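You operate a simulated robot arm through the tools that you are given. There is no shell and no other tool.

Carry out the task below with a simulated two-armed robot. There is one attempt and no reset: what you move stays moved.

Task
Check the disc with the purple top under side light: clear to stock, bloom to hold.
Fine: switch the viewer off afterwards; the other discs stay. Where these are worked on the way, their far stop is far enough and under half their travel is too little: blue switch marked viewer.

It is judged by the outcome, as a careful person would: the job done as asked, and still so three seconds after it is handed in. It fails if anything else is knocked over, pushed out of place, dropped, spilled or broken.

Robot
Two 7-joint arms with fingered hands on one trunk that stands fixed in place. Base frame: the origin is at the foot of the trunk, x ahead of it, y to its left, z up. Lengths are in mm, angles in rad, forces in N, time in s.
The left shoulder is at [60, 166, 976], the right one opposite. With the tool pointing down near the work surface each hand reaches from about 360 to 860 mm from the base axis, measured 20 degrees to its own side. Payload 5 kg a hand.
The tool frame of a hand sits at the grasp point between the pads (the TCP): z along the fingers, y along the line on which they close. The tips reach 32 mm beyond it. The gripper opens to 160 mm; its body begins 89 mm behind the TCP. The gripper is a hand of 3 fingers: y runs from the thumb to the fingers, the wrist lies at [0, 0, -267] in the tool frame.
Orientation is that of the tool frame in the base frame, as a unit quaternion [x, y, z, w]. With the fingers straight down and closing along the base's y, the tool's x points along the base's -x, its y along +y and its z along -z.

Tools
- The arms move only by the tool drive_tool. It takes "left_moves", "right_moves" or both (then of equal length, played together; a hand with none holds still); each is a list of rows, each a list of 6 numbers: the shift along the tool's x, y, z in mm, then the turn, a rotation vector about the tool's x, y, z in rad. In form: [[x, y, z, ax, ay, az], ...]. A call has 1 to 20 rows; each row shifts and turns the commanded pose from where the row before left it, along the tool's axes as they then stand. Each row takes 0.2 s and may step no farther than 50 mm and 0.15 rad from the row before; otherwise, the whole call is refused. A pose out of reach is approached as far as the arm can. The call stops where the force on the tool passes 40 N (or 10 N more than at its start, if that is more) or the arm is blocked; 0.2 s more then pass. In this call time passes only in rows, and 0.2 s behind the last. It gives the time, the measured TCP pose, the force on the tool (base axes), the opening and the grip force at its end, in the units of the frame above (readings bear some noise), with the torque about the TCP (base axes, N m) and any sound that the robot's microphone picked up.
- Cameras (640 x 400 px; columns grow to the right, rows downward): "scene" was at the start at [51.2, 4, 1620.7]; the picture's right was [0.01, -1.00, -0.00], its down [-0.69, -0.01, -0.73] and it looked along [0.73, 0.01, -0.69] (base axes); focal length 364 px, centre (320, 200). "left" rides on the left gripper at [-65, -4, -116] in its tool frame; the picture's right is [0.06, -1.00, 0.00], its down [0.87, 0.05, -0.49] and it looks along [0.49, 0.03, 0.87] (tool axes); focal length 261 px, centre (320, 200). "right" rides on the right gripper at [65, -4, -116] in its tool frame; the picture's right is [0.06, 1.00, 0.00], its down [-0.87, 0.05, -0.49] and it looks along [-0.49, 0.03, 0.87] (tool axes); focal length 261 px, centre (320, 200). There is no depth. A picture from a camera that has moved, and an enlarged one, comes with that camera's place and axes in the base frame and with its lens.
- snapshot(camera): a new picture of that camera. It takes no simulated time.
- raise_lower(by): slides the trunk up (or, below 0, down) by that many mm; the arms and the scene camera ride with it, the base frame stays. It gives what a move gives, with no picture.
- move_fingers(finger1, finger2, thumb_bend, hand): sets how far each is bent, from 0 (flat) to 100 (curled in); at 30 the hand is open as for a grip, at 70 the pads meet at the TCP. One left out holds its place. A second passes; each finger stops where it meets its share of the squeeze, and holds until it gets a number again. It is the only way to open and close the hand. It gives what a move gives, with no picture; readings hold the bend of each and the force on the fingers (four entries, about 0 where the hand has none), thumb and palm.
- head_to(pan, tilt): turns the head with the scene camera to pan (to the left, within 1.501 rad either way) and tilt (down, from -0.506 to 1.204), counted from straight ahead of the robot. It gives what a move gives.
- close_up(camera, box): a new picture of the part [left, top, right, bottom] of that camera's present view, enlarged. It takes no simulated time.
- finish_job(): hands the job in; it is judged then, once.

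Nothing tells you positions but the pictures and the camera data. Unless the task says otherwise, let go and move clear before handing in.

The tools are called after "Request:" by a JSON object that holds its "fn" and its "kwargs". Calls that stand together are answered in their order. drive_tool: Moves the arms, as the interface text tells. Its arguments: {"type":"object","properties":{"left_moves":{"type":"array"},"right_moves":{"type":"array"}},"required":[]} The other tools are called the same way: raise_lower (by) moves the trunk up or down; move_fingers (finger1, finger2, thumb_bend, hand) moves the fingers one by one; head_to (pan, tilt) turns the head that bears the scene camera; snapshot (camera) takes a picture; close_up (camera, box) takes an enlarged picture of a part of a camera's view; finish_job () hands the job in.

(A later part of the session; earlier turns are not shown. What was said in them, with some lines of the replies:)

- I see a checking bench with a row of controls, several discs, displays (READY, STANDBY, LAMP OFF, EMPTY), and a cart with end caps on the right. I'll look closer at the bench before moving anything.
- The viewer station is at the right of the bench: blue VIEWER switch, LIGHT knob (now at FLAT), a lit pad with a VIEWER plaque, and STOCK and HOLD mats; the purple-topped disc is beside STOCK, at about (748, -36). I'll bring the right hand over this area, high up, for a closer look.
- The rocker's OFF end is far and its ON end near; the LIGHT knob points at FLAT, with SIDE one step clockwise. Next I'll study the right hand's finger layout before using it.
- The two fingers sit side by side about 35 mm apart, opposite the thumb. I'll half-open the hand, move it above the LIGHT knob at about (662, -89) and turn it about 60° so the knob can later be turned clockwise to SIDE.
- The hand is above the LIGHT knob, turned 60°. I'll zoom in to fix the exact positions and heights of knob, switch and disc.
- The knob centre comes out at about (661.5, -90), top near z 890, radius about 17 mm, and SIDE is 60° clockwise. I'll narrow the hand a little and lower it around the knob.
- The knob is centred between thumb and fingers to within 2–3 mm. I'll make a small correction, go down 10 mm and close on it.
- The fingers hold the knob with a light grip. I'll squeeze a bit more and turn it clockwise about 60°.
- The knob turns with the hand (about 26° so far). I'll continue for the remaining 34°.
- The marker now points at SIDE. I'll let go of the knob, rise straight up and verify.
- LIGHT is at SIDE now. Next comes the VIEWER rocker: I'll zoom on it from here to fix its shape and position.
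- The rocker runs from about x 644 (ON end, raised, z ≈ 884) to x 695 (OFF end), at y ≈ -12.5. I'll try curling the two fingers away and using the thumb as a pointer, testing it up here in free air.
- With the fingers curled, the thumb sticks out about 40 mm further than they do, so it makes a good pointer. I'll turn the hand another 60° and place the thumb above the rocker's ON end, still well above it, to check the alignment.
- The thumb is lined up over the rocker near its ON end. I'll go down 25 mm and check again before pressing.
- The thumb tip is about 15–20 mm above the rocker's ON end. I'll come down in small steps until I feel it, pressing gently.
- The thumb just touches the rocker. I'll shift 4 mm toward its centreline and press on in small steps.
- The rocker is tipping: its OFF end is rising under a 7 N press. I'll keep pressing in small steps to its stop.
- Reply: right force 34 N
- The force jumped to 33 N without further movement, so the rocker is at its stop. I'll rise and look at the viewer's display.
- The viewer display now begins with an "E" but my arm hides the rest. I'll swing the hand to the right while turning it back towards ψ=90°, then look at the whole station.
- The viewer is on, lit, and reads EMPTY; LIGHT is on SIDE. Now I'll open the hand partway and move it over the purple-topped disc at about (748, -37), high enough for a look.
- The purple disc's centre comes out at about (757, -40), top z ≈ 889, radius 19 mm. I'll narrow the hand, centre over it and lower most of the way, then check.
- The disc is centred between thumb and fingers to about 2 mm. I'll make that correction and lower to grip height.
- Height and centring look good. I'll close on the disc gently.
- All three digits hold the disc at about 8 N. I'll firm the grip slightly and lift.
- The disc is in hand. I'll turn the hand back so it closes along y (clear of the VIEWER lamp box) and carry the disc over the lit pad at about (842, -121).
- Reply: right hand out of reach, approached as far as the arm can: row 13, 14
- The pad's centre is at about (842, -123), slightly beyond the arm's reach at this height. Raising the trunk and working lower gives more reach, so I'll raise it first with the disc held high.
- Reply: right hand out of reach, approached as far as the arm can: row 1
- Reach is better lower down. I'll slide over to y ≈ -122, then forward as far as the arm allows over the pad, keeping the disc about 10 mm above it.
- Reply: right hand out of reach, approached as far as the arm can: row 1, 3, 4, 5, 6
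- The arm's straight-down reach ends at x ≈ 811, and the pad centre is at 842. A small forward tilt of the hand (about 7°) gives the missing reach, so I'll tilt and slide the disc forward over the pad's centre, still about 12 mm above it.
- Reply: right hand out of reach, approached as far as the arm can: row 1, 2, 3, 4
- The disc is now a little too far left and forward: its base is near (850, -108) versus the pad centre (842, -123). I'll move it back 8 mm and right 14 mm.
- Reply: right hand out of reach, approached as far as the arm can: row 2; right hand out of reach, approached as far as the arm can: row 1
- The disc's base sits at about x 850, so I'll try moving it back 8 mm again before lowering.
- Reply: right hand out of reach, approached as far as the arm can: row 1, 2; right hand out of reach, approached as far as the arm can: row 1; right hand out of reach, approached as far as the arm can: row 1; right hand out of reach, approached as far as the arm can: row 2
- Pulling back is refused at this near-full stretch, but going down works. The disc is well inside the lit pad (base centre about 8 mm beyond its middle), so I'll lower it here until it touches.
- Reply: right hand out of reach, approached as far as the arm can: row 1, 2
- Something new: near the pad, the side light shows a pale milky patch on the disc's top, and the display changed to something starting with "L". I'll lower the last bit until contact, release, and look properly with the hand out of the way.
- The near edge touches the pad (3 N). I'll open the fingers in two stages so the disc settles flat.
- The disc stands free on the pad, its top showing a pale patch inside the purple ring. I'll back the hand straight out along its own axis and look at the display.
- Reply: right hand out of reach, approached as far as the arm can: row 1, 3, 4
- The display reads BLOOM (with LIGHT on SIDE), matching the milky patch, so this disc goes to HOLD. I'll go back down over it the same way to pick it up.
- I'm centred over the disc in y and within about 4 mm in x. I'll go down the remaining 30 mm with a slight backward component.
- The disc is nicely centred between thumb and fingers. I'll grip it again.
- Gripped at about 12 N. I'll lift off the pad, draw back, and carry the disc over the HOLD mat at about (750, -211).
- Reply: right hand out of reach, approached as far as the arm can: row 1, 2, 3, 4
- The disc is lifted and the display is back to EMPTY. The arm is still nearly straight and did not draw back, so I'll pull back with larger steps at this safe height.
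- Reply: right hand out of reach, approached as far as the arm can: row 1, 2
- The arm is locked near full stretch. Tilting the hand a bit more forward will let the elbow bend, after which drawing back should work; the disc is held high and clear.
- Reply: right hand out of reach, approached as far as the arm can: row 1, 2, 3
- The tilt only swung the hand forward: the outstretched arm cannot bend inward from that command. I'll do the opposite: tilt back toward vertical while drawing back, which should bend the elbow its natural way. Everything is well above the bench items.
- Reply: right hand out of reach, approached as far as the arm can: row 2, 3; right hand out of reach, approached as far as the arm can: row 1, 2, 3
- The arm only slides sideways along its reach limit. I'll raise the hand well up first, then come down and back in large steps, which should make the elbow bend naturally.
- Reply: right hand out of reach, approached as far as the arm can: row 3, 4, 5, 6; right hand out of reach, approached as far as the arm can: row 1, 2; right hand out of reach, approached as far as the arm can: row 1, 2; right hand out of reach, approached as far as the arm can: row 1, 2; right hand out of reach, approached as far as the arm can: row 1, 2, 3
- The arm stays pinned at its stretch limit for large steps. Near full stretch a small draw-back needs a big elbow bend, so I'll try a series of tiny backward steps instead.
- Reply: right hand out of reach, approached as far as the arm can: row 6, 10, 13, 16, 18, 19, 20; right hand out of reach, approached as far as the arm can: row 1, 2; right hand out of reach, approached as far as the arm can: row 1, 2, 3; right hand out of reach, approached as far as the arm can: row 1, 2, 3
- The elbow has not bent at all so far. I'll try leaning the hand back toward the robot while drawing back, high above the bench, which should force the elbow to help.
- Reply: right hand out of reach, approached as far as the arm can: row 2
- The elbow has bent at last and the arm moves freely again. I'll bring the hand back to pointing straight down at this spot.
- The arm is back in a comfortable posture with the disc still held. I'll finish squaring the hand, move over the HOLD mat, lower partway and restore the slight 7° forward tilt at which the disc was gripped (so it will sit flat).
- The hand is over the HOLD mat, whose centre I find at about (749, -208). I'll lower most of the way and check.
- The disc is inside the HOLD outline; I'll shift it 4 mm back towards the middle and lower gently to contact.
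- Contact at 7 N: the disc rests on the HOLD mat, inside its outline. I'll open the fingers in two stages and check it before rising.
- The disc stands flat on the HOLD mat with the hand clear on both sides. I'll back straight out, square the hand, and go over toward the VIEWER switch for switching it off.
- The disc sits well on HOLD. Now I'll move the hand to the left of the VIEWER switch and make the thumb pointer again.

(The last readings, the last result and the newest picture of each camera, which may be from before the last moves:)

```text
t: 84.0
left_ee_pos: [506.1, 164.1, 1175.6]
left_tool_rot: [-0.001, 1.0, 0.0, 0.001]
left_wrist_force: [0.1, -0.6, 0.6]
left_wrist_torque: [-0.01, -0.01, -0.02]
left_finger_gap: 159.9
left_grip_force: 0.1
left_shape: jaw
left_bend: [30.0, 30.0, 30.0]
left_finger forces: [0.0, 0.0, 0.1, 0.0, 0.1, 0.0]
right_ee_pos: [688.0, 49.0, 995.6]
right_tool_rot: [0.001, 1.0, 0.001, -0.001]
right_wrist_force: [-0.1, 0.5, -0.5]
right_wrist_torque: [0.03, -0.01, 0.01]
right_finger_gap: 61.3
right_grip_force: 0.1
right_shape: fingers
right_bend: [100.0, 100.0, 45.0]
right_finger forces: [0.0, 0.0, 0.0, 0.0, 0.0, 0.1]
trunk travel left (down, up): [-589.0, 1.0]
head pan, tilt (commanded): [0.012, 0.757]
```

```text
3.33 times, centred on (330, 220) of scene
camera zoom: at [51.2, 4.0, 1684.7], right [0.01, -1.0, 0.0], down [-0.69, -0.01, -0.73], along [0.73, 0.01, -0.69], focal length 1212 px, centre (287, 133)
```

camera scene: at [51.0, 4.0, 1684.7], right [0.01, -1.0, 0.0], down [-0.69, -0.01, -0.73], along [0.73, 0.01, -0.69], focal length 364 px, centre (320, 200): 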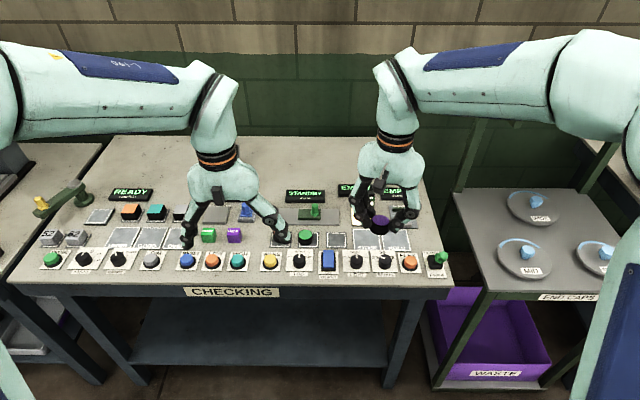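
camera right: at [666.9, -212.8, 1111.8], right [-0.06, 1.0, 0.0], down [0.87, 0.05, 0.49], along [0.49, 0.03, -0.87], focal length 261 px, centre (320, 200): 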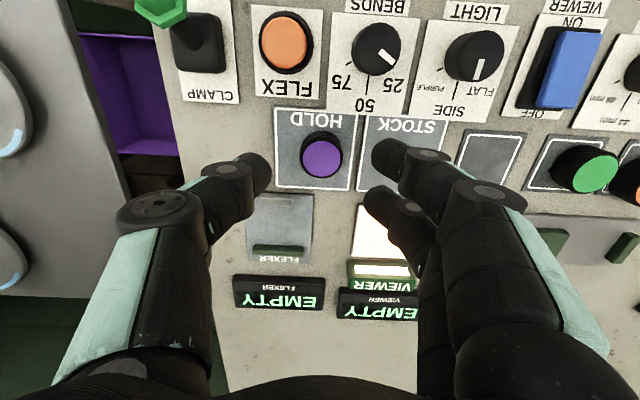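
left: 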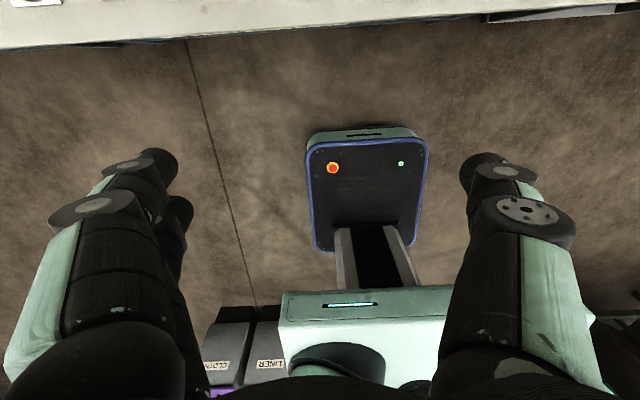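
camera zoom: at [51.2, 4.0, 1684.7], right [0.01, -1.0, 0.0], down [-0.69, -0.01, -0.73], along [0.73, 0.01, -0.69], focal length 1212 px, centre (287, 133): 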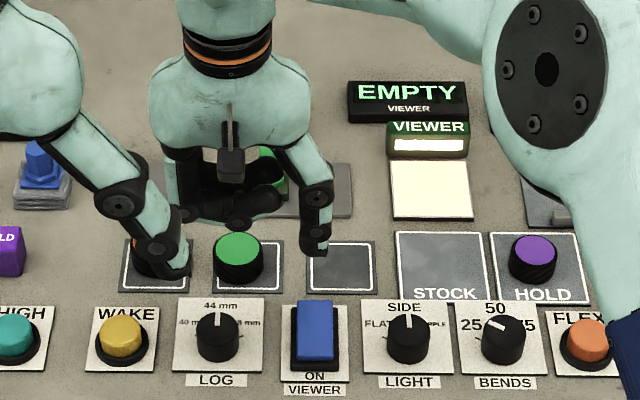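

The thumb is lined up beyond the OFF end of the rocker. I'll shift 3 mm, lower 45 mm and check alignment before pressing.

Request:
{"fn": "drive_tool", "kwargs": {"right_moves": [[0, -3, 20, 0, 0, 0], [0, 0, 25, 0, 0, 0]]}}

Request:
{"fn": "close_up", "kwargs": {"camera": "right", "box": [100, 40, 420, 240]}}

Request:
{"fn": "close_up", "kwargs": {"camera": "scene", "box": [290, 200, 380, 280]}}

```text
t: 84.6
left_ee_pos: [506.6, 165.7, 1176.0]
left_tool_rot: [0.0, 1.0, 0.0, 0.0]
left_wrist_force: [0.1, 0.2, 0.0]
left_wrist_torque: [-0.01, -0.02, 0.0]
left_finger_gap: 159.7
left_grip_force: 0.1
left_shape: jaw
left_bend: [30.0, 30.0, 30.0]
left_finger forces: [0.1, 0.0, 0.0, 0.0, 0.0, 0.0]
right_ee_pos: [686.2, 46.7, 952.4]
right_tool_rot: [0.002, 1.0, 0.002, 0.0]
right_wrist_force: [1.5, 0.1, 0.4]
right_wrist_torque: [-0.01, 0.03, -0.01]
right_finger_gap: 61.4
right_grip_force: 0.1
right_shape: fingers
right_bend: [100.0, 100.0, 45.0]
right_finger forces: [0.0, 0.0, 0.0, 0.0, 0.1, 0.0]
trunk travel left (down, up): [-589.0, 1.0]
head pan, tilt (commanded): [0.012, 0.757]
```

```text
2.00 times, centred on (260, 140) of right
camera zoom: at [620.7, 42.8, 1068.4], right [-0.06, 1.0, 0.0], down [0.87, 0.05, 0.49], along [0.49, 0.03, -0.87], focal length 521 px, centre (440, 320)
```

zoom: 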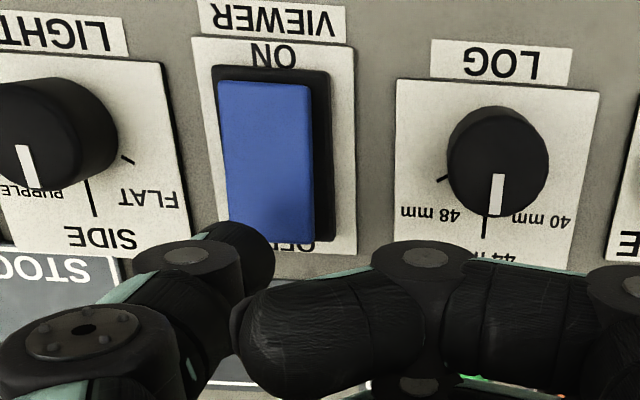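

```text
5.00 times, centred on (335, 240) of scene
camera zoom: at [51.6, 4.5, 1684.7], right [0.01, -1.0, 0.0], down [-0.69, -0.01, -0.73], along [0.73, 0.01, -0.69], focal length 1818 px, centre (245, 0)
```

zoom: 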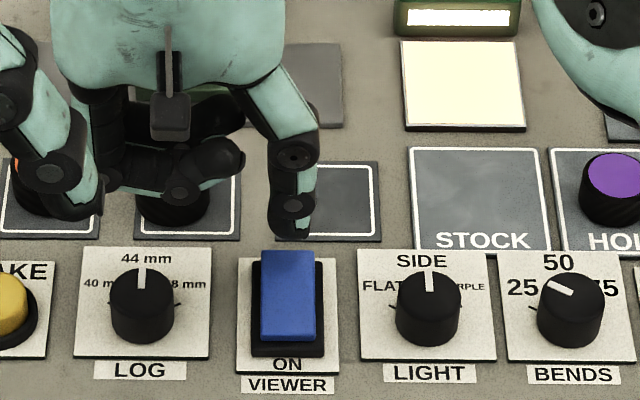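

Aligned: the thumb will land about 7 mm inside the rocker's OFF edge. I'll descend in small steps.

Request:
{"fn": "drive_tool", "kwargs": {"right_moves": [[-2, 0, 7, 0, 0, 0], [0, 0, 7, 0, 0, 0], [0, 0, 3, 0, 0, 0]]}}

Request:
{"fn": "close_up", "kwargs": {"camera": "scene", "box": [290, 200, 380, 280]}}

Request:
{"fn": "close_up", "kwargs": {"camera": "right", "box": [100, 40, 420, 240]}}

```text
t: 85.4
left_ee_pos: [505.7, 164.9, 1175.7]
left_tool_rot: [0.001, 1.0, 0.0, 0.0]
left_wrist_force: [-0.2, 0.4, -0.5]
left_wrist_torque: [0.01, -0.02, 0.0]
left_finger_gap: 159.6
left_grip_force: 0.1
left_shape: jaw
left_bend: [30.0, 30.0, 30.0]
left_finger forces: [0.0, 0.1, 0.0, 0.0, 0.0, 0.1]
right_ee_pos: [688.6, 45.7, 935.4]
right_tool_rot: [0.0, 1.0, 0.001, 0.0]
right_wrist_force: [-0.5, 0.4, 0.3]
right_wrist_torque: [0.01, 0.03, -0.01]
right_finger_gap: 61.3
right_grip_force: 0.0
right_shape: fingers
right_bend: [100.0, 100.0, 45.0]
right_finger forces: [0.1, 0.0, 0.1, 0.0, 0.0, 0.0]
trunk travel left (down, up): [-589.0, 1.0]
head pan, tilt (commanded): [0.012, 0.757]
```

```text
5.00 times, centred on (335, 240) of scene
camera zoom: at [51.4, 4.3, 1684.7], right [0.01, -1.0, 0.0], down [-0.69, -0.01, -0.73], along [0.73, 0.01, -0.69], focal length 1818 px, centre (245, 0)
```

zoom: 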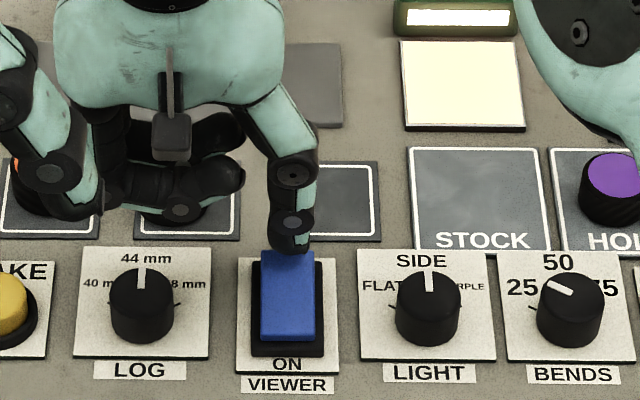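

```text
2.00 times, centred on (260, 140) of right
camera zoom: at [623.4, 42.6, 1051.7], right [-0.06, 1.0, 0.0], down [0.87, 0.05, 0.49], along [0.49, 0.03, -0.87], focal length 521 px, centre (440, 320)
```

zoom: 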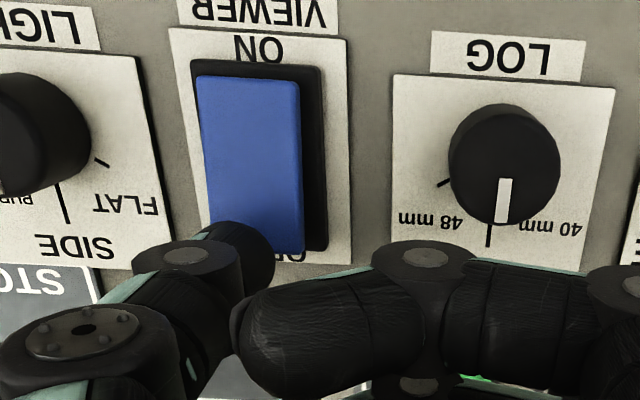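

Request:
{"fn": "drive_tool", "kwargs": {"right_moves": [[0, 0, 3, 0, 0, 0], [0, 0, 3, 0, 0, 0]]}}

Request:
{"fn": "drive_tool", "kwargs": {"right_moves": [[0, 0, 2, 0, 0, 0], [0, 0, 2, 0, 0, 0]]}}

Request:
{"fn": "close_up", "kwargs": {"camera": "right", "box": [100, 40, 420, 240]}}

Request:
{"fn": "close_up", "kwargs": {"camera": "scene", "box": [290, 160, 400, 280]}}

```text
t: 86.0
left_ee_pos: [506.0, 164.5, 1175.4]
left_tool_rot: [-0.001, 1.0, 0.0, -0.001]
left_wrist_force: [-1.2, -0.4, 0.6]
left_wrist_torque: [0.03, -0.01, 0.01]
left_finger_gap: 159.9
left_grip_force: 0.0
left_shape: jaw
left_bend: [30.0, 30.0, 30.0]
left_finger forces: [0.1, 0.1, 0.0, 0.0, 0.1, 0.0]
right_ee_pos: [690.1, 45.9, 930.7]
right_tool_rot: [0.0, 1.0, 0.002, 0.0]
right_wrist_force: [0.1, 0.1, -0.3]
right_wrist_torque: [0.0, -0.02, 0.0]
right_finger_gap: 61.4
right_grip_force: 0.0
right_shape: fingers
right_bend: [100.0, 100.0, 45.0]
right_finger forces: [0.1, 0.0, 0.0, 0.0, 0.0, 0.0]
trunk travel left (down, up): [-589.0, 1.0]
head pan, tilt (commanded): [0.012, 0.757]
```

```text
t: 86.6
left_ee_pos: [504.1, 164.1, 1174.7]
left_tool_rot: [0.0, 1.0, 0.0, 0.0]
left_wrist_force: [-0.1, -0.1, 0.8]
left_wrist_torque: [0.02, 0.02, 0.05]
left_finger_gap: 159.9
left_grip_force: 0.0
left_shape: jaw
left_bend: [30.0, 30.0, 30.0]
left_finger forces: [0.0, 0.0, 0.0, 0.0, 0.0, 0.1]
right_ee_pos: [689.0, 46.6, 927.2]
right_tool_rot: [0.001, 1.0, 0.002, 0.0]
right_wrist_force: [0.1, 1.0, 1.2]
right_wrist_torque: [-0.04, -0.02, 0.0]
right_finger_gap: 61.3
right_grip_force: 0.6
right_shape: fingers
right_bend: [100.0, 100.0, 45.0]
right_finger forces: [0.1, 0.0, 0.0, 0.0, 1.1, 0.0]
trunk travel left (down, up): [-589.0, 1.0]
head pan, tilt (commanded): [0.012, 0.757]
```

```text
2.00 times, centred on (260, 140) of right
camera zoom: at [623.9, 42.3, 1042.9], right [-0.06, 1.0, 0.0], down [0.87, 0.05, 0.49], along [0.49, 0.03, -0.87], focal length 521 px, centre (440, 320)
```

zoom: 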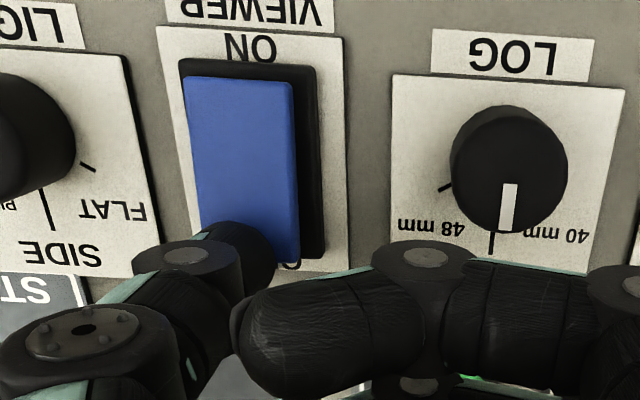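

```text
3.33 times, centred on (345, 220) of scene
camera zoom: at [51.2, 4.2, 1684.7], right [0.01, -1.0, 0.0], down [-0.69, -0.01, -0.73], along [0.73, 0.01, -0.69], focal length 1212 px, centre (237, 133)
```

zoom: 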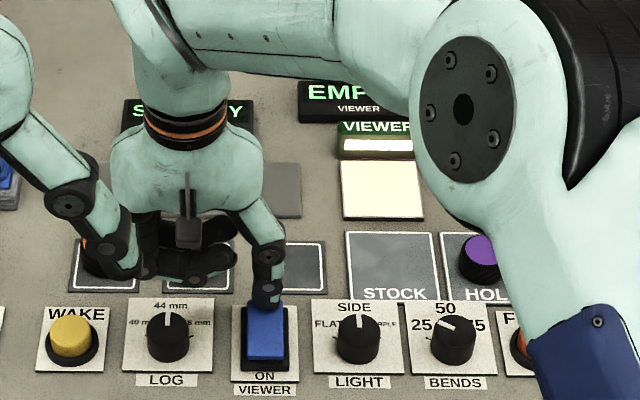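

The thumb touches the OFF end (1 N). I'll press it down to its stop in 2 mm steps.

Request:
{"fn": "drive_tool", "kwargs": {"right_moves": [[0, 0, 2, 0, 0, 0], [0, 0, 2, 0, 0, 0]]}}

Request:
{"fn": "drive_tool", "kwargs": {"right_moves": [[0, 0, 2, 0, 0, 0], [0, 0, 1.5, 0, 0, 0]]}}

Request:
{"fn": "close_up", "kwargs": {"camera": "scene", "box": [290, 160, 400, 280]}}

Request:
{"fn": "close_up", "kwargs": {"camera": "right", "box": [100, 40, 420, 240]}}

```text
t: 87.2
left_ee_pos: [507.4, 165.0, 1175.3]
left_tool_rot: [0.0, 1.0, 0.0, 0.0]
left_wrist_force: [0.4, -0.3, 0.4]
left_wrist_torque: [0.0, -0.03, -0.02]
left_finger_gap: 159.6
left_grip_force: 0.0
left_shape: jaw
left_bend: [30.0, 30.0, 30.0]
left_finger forces: [0.1, 0.1, 0.0, 0.0, 0.0, 0.0]
right_ee_pos: [688.4, 45.3, 922.1]
right_tool_rot: [0.0, 1.0, 0.002, -0.001]
right_wrist_force: [-1.6, 0.9, 0.8]
right_wrist_torque: [0.0, -0.02, -0.02]
right_finger_gap: 61.7
right_grip_force: 0.1
right_shape: fingers
right_bend: [100.0, 100.0, 45.0]
right_finger forces: [0.0, 0.0, 0.0, 0.0, 0.1, 0.1]
trunk travel left (down, up): [-589.0, 1.0]
head pan, tilt (commanded): [0.012, 0.757]
```

```text
t: 87.8
left_ee_pos: [504.0, 164.8, 1176.1]
left_tool_rot: [-0.001, 1.0, 0.0, 0.0]
left_wrist_force: [0.3, 0.1, -0.1]
left_wrist_torque: [-0.01, 0.0, 0.0]
left_finger_gap: 159.8
left_grip_force: 0.1
left_shape: jaw
left_bend: [30.0, 30.0, 30.0]
left_finger forces: [0.1, 0.0, 0.0, 0.0, 0.0, 0.1]
right_ee_pos: [689.4, 46.1, 920.8]
right_tool_rot: [0.0, 1.0, 0.002, 0.002]
right_wrist_force: [0.7, 2.0, 15.4]
right_wrist_torque: [-0.98, 0.11, -0.02]
right_finger_gap: 61.9
right_grip_force: 8.0
right_shape: fingers
right_bend: [100.0, 100.0, 45.0]
right_finger forces: [0.1, 0.0, 0.0, 0.0, 15.0, 0.1]
trunk travel left (down, up): [-589.0, 1.0]
head pan, tilt (commanded): [0.012, 0.757]
```

```text
3.33 times, centred on (345, 220) of scene
camera zoom: at [50.0, 4.5, 1685.0], right [0.01, -1.0, 0.0], down [-0.69, -0.01, -0.73], along [0.73, 0.01, -0.69], focal length 1212 px, centre (237, 133)
```

zoom: 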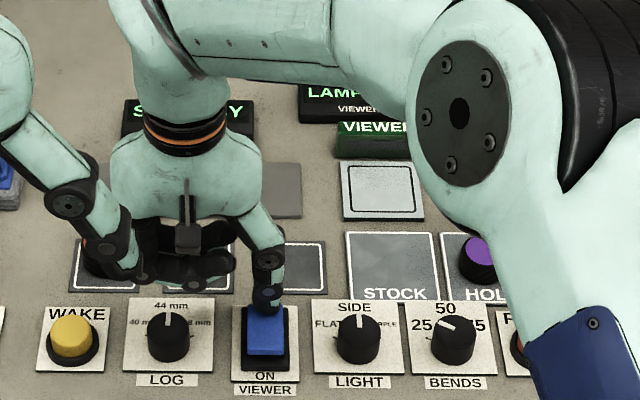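

```text
2.00 times, centred on (260, 140) of right
camera zoom: at [623.1, 43.1, 1037.5], right [-0.06, 1.0, 0.0], down [0.87, 0.05, 0.49], along [0.49, 0.03, -0.87], focal length 521 px, centre (440, 320)
```

zoom: 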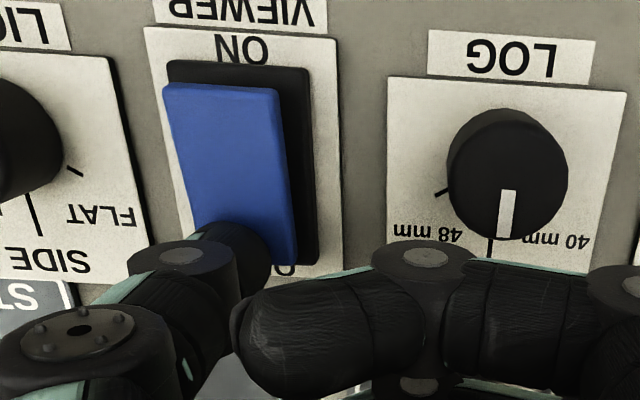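

The lamp went off and the display reads LAMP…; the rocker snapped over and now resists with 15 N. One more millimetre to be sure of the stop, then I'll rise clear.

Request:
{"fn": "drive_tool", "kwargs": {"right_moves": [[0, 0, 1, 0, 0, 0]]}}

Request:
{"fn": "drive_tool", "kwargs": {"right_moves": [[0, 0, -15, 0, 0, 0], [0, 0, -35, 0, 0, 0], [0, 0, -45, 0, 0, 0], [0, 0, -45, 0, 0, 0]]}}

Request:
{"fn": "snapshot", "kwargs": {"camera": "right"}}

Request:
{"fn": "snapshot", "kwargs": {"camera": "scene"}}

```text
t: 88.2
left_ee_pos: [504.4, 166.1, 1175.4]
left_tool_rot: [-0.001, 1.0, 0.0, 0.0]
left_wrist_force: [-0.4, 0.3, 0.3]
left_wrist_torque: [-0.01, -0.02, -0.01]
left_finger_gap: 159.8
left_grip_force: 0.1
left_shape: jaw
left_bend: [30.0, 30.0, 30.0]
left_finger forces: [0.1, 0.0, 0.0, 0.0, 0.0, 0.0]
right_ee_pos: [689.0, 48.4, 921.4]
right_tool_rot: [0.001, 1.0, 0.002, 0.002]
right_wrist_force: [0.6, 3.3, 24.6]
right_wrist_torque: [-1.58, 0.15, -0.03]
right_finger_gap: 61.7
right_grip_force: 11.9
right_shape: fingers
right_bend: [100.0, 100.0, 45.0]
right_finger forces: [0.1, 0.1, 0.1, 0.1, 24.2, 0.0]
trunk travel left (down, up): [-589.0, 1.0]
head pan, tilt (commanded): [0.012, 0.757]
```

```text
t: 89.2
left_ee_pos: [505.4, 164.7, 1174.9]
left_tool_rot: [0.0, 1.0, -0.001, 0.0]
left_wrist_force: [0.1, 0.1, 0.8]
left_wrist_torque: [0.03, -0.02, 0.0]
left_finger_gap: 159.8
left_grip_force: 0.0
left_shape: jaw
left_bend: [30.0, 30.0, 30.0]
left_finger forces: [0.0, 0.0, 0.0, 0.1, 0.0, 0.1]
right_ee_pos: [685.7, 50.6, 1058.6]
right_tool_rot: [0.0, 1.0, 0.001, -0.001]
right_wrist_force: [-0.4, 0.1, 0.8]
right_wrist_torque: [0.01, -0.01, 0.0]
right_finger_gap: 61.3
right_grip_force: 0.0
right_shape: fingers
right_bend: [100.0, 100.0, 45.0]
right_finger forces: [0.0, 0.0, 0.1, 0.0, 0.0, 0.0]
trunk travel left (down, up): [-589.0, 1.0]
head pan, tilt (commanded): [0.012, 0.757]
```

```text
taken
camera right: at [620.5, 46.0, 1175.2], right [-0.06, 1.0, 0.0], down [0.87, 0.05, 0.49], along [0.49, 0.03, -0.87], focal length 261 px, centre (320, 200)
```

right: 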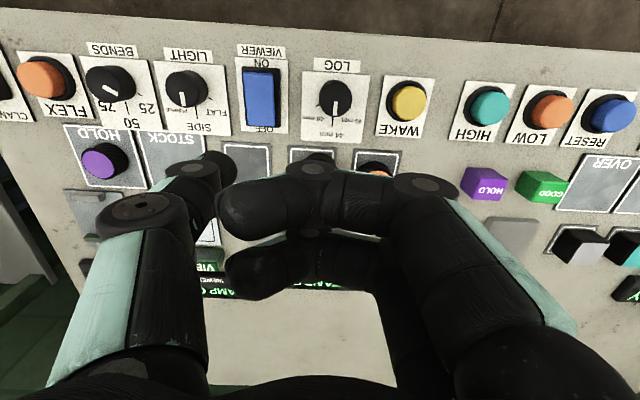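

```text
taken
camera scene: at [50.5, 4.3, 1684.6], right [0.01, -1.0, 0.0], down [-0.69, -0.01, -0.73], along [0.73, 0.01, -0.69], focal length 364 px, centre (320, 200)
```

scene: 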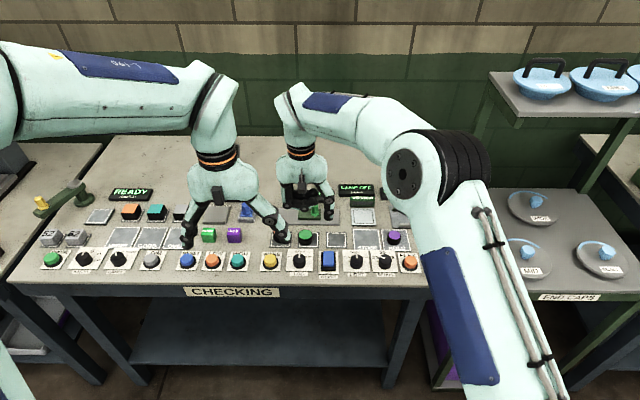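

LAMP OFF is displayed. I'll move the right hand clear of the bench and check the whole scene once more.

Request:
{"fn": "drive_tool", "kwargs": {"right_moves": [[20, -40, -5, 0, 0, 0], [20, -40, -5, 0, 0, 0], [20, -40, -5, 0, 0, 0], [20, -40, -5, 0, 0, 0], [20, -40, -5, 0, 0, 0], [20, -40, 0, 0, 0, 0], [20, -40, 0, 0, 0, 0], [20, -40, 0, 0, 0, 0]]}}

Request:
{"fn": "move_fingers", "kwargs": {"hand": "right", "finger1": 30, "finger2": 30, "thumb_bend": 30}}

Request:
{"fn": "snapshot", "kwargs": {"camera": "scene"}}

Request:
{"fn": "close_up", "kwargs": {"camera": "scene", "box": [260, 170, 440, 280]}}

```text
t: 91.0
left_ee_pos: [504.6, 163.1, 1176.1]
left_tool_rot: [0.0, 1.0, 0.0, 0.0]
left_wrist_force: [-0.4, -0.4, -0.1]
left_wrist_torque: [0.03, -0.02, 0.02]
left_finger_gap: 159.9
left_grip_force: 0.0
left_shape: jaw
left_bend: [30.0, 30.0, 30.0]
left_finger forces: [0.0, 0.0, 0.1, 0.1, 0.0, 0.0]
right_ee_pos: [529.5, -275.4, 1083.2]
right_tool_rot: [0.001, 1.0, 0.002, 0.0]
right_wrist_force: [-1.3, -0.3, -0.5]
right_wrist_torque: [0.04, 0.0, -0.02]
right_finger_gap: 61.4
right_grip_force: 0.1
right_shape: fingers
right_bend: [100.0, 100.0, 45.0]
right_finger forces: [0.0, 0.0, 0.0, 0.0, 0.0, 0.0]
trunk travel left (down, up): [-589.0, 1.0]
head pan, tilt (commanded): [0.012, 0.757]
```

```text
t: 92.0
left_ee_pos: [505.7, 165.0, 1173.9]
left_tool_rot: [0.0, 1.0, 0.0, 0.0]
left_wrist_force: [-0.6, -0.3, 0.0]
left_wrist_torque: [-0.01, 0.0, 0.0]
left_finger_gap: 160.0
left_grip_force: 0.1
left_shape: jaw
left_bend: [30.0, 30.0, 30.0]
left_finger forces: [0.1, 0.0, 0.0, 0.0, 0.0, 0.0]
right_ee_pos: [530.7, -274.5, 1081.8]
right_tool_rot: [0.0, 1.0, 0.002, -0.001]
right_wrist_force: [-0.3, 0.7, -0.5]
right_wrist_torque: [0.01, -0.01, -0.02]
right_finger_gap: 167.5
right_grip_force: 0.1
right_shape: fingers
right_bend: [30.0, 30.0, 30.0]
right_finger forces: [0.1, 0.0, 0.0, 0.1, 0.1, 0.0]
trunk travel left (down, up): [-589.0, 1.0]
head pan, tilt (commanded): [0.012, 0.757]
```

```text
taken
camera scene: at [51.3, 4.2, 1684.7], right [0.01, -1.0, 0.0], down [-0.69, -0.01, -0.73], along [0.73, 0.01, -0.69], focal length 364 px, centre (320, 200)
```

scene: 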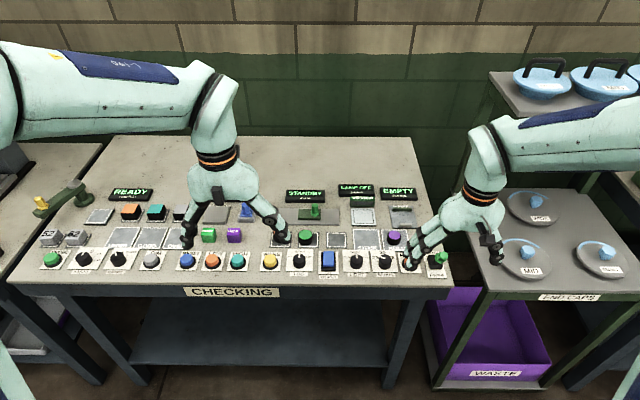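

```text
3.56 times, centred on (350, 225) of scene
camera zoom: at [51.3, 4.2, 1684.7], right [0.01, -1.0, 0.0], down [-0.69, -0.01, -0.73], along [0.73, 0.01, -0.69], focal length 1293 px, centre (213, 111)
```

zoom: 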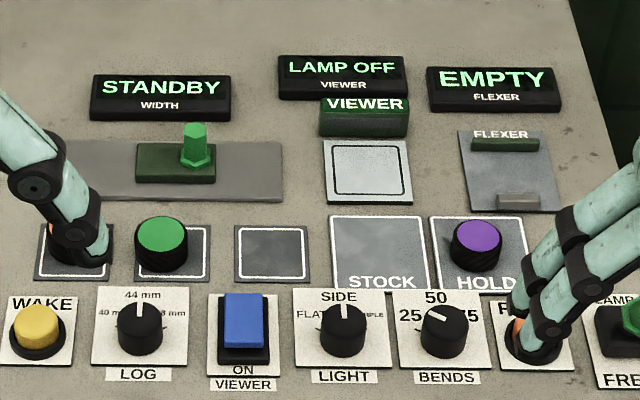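

The purple-topped disc, read as BLOOM under side light, now stands on HOLD. The viewer shows LAMP OFF, the green disc is where it was (the orange one is hidden behind the left hand, and I never went near it), and both hands are clear. Handing in.

Request:
{"fn": "finish_job", "kwargs": {}}

```text
The job is handed in.
```

The job is handed in. The disc with the purple top showed BLOOM under side light, so I put it on the HOLD mat.

- **Check:** I turned the LIGHT knob to SIDE and switched the viewer on. With the disc on the lit pad, the display read BLOOM and a milky patch was visible on the top.
- **Viewer:** I pressed the blue switch to its OFF stop, and the display now reads LAMP OFF.
- **Other discs:** I didn't touch them. The green one is where it was. In the last picture the orange one was hidden behind the left hand, so I couldn't confirm it by eye.
- **Still changed:** The LIGHT knob is still at SIDE, and the trunk is 64 mm higher than at the start.

After I lifted the disc off the viewer pad, the right arm locked near full stretch. I swung it about high above the bench with the disc in hand until the elbow bent again. The pictures showed nothing knocked or moved.
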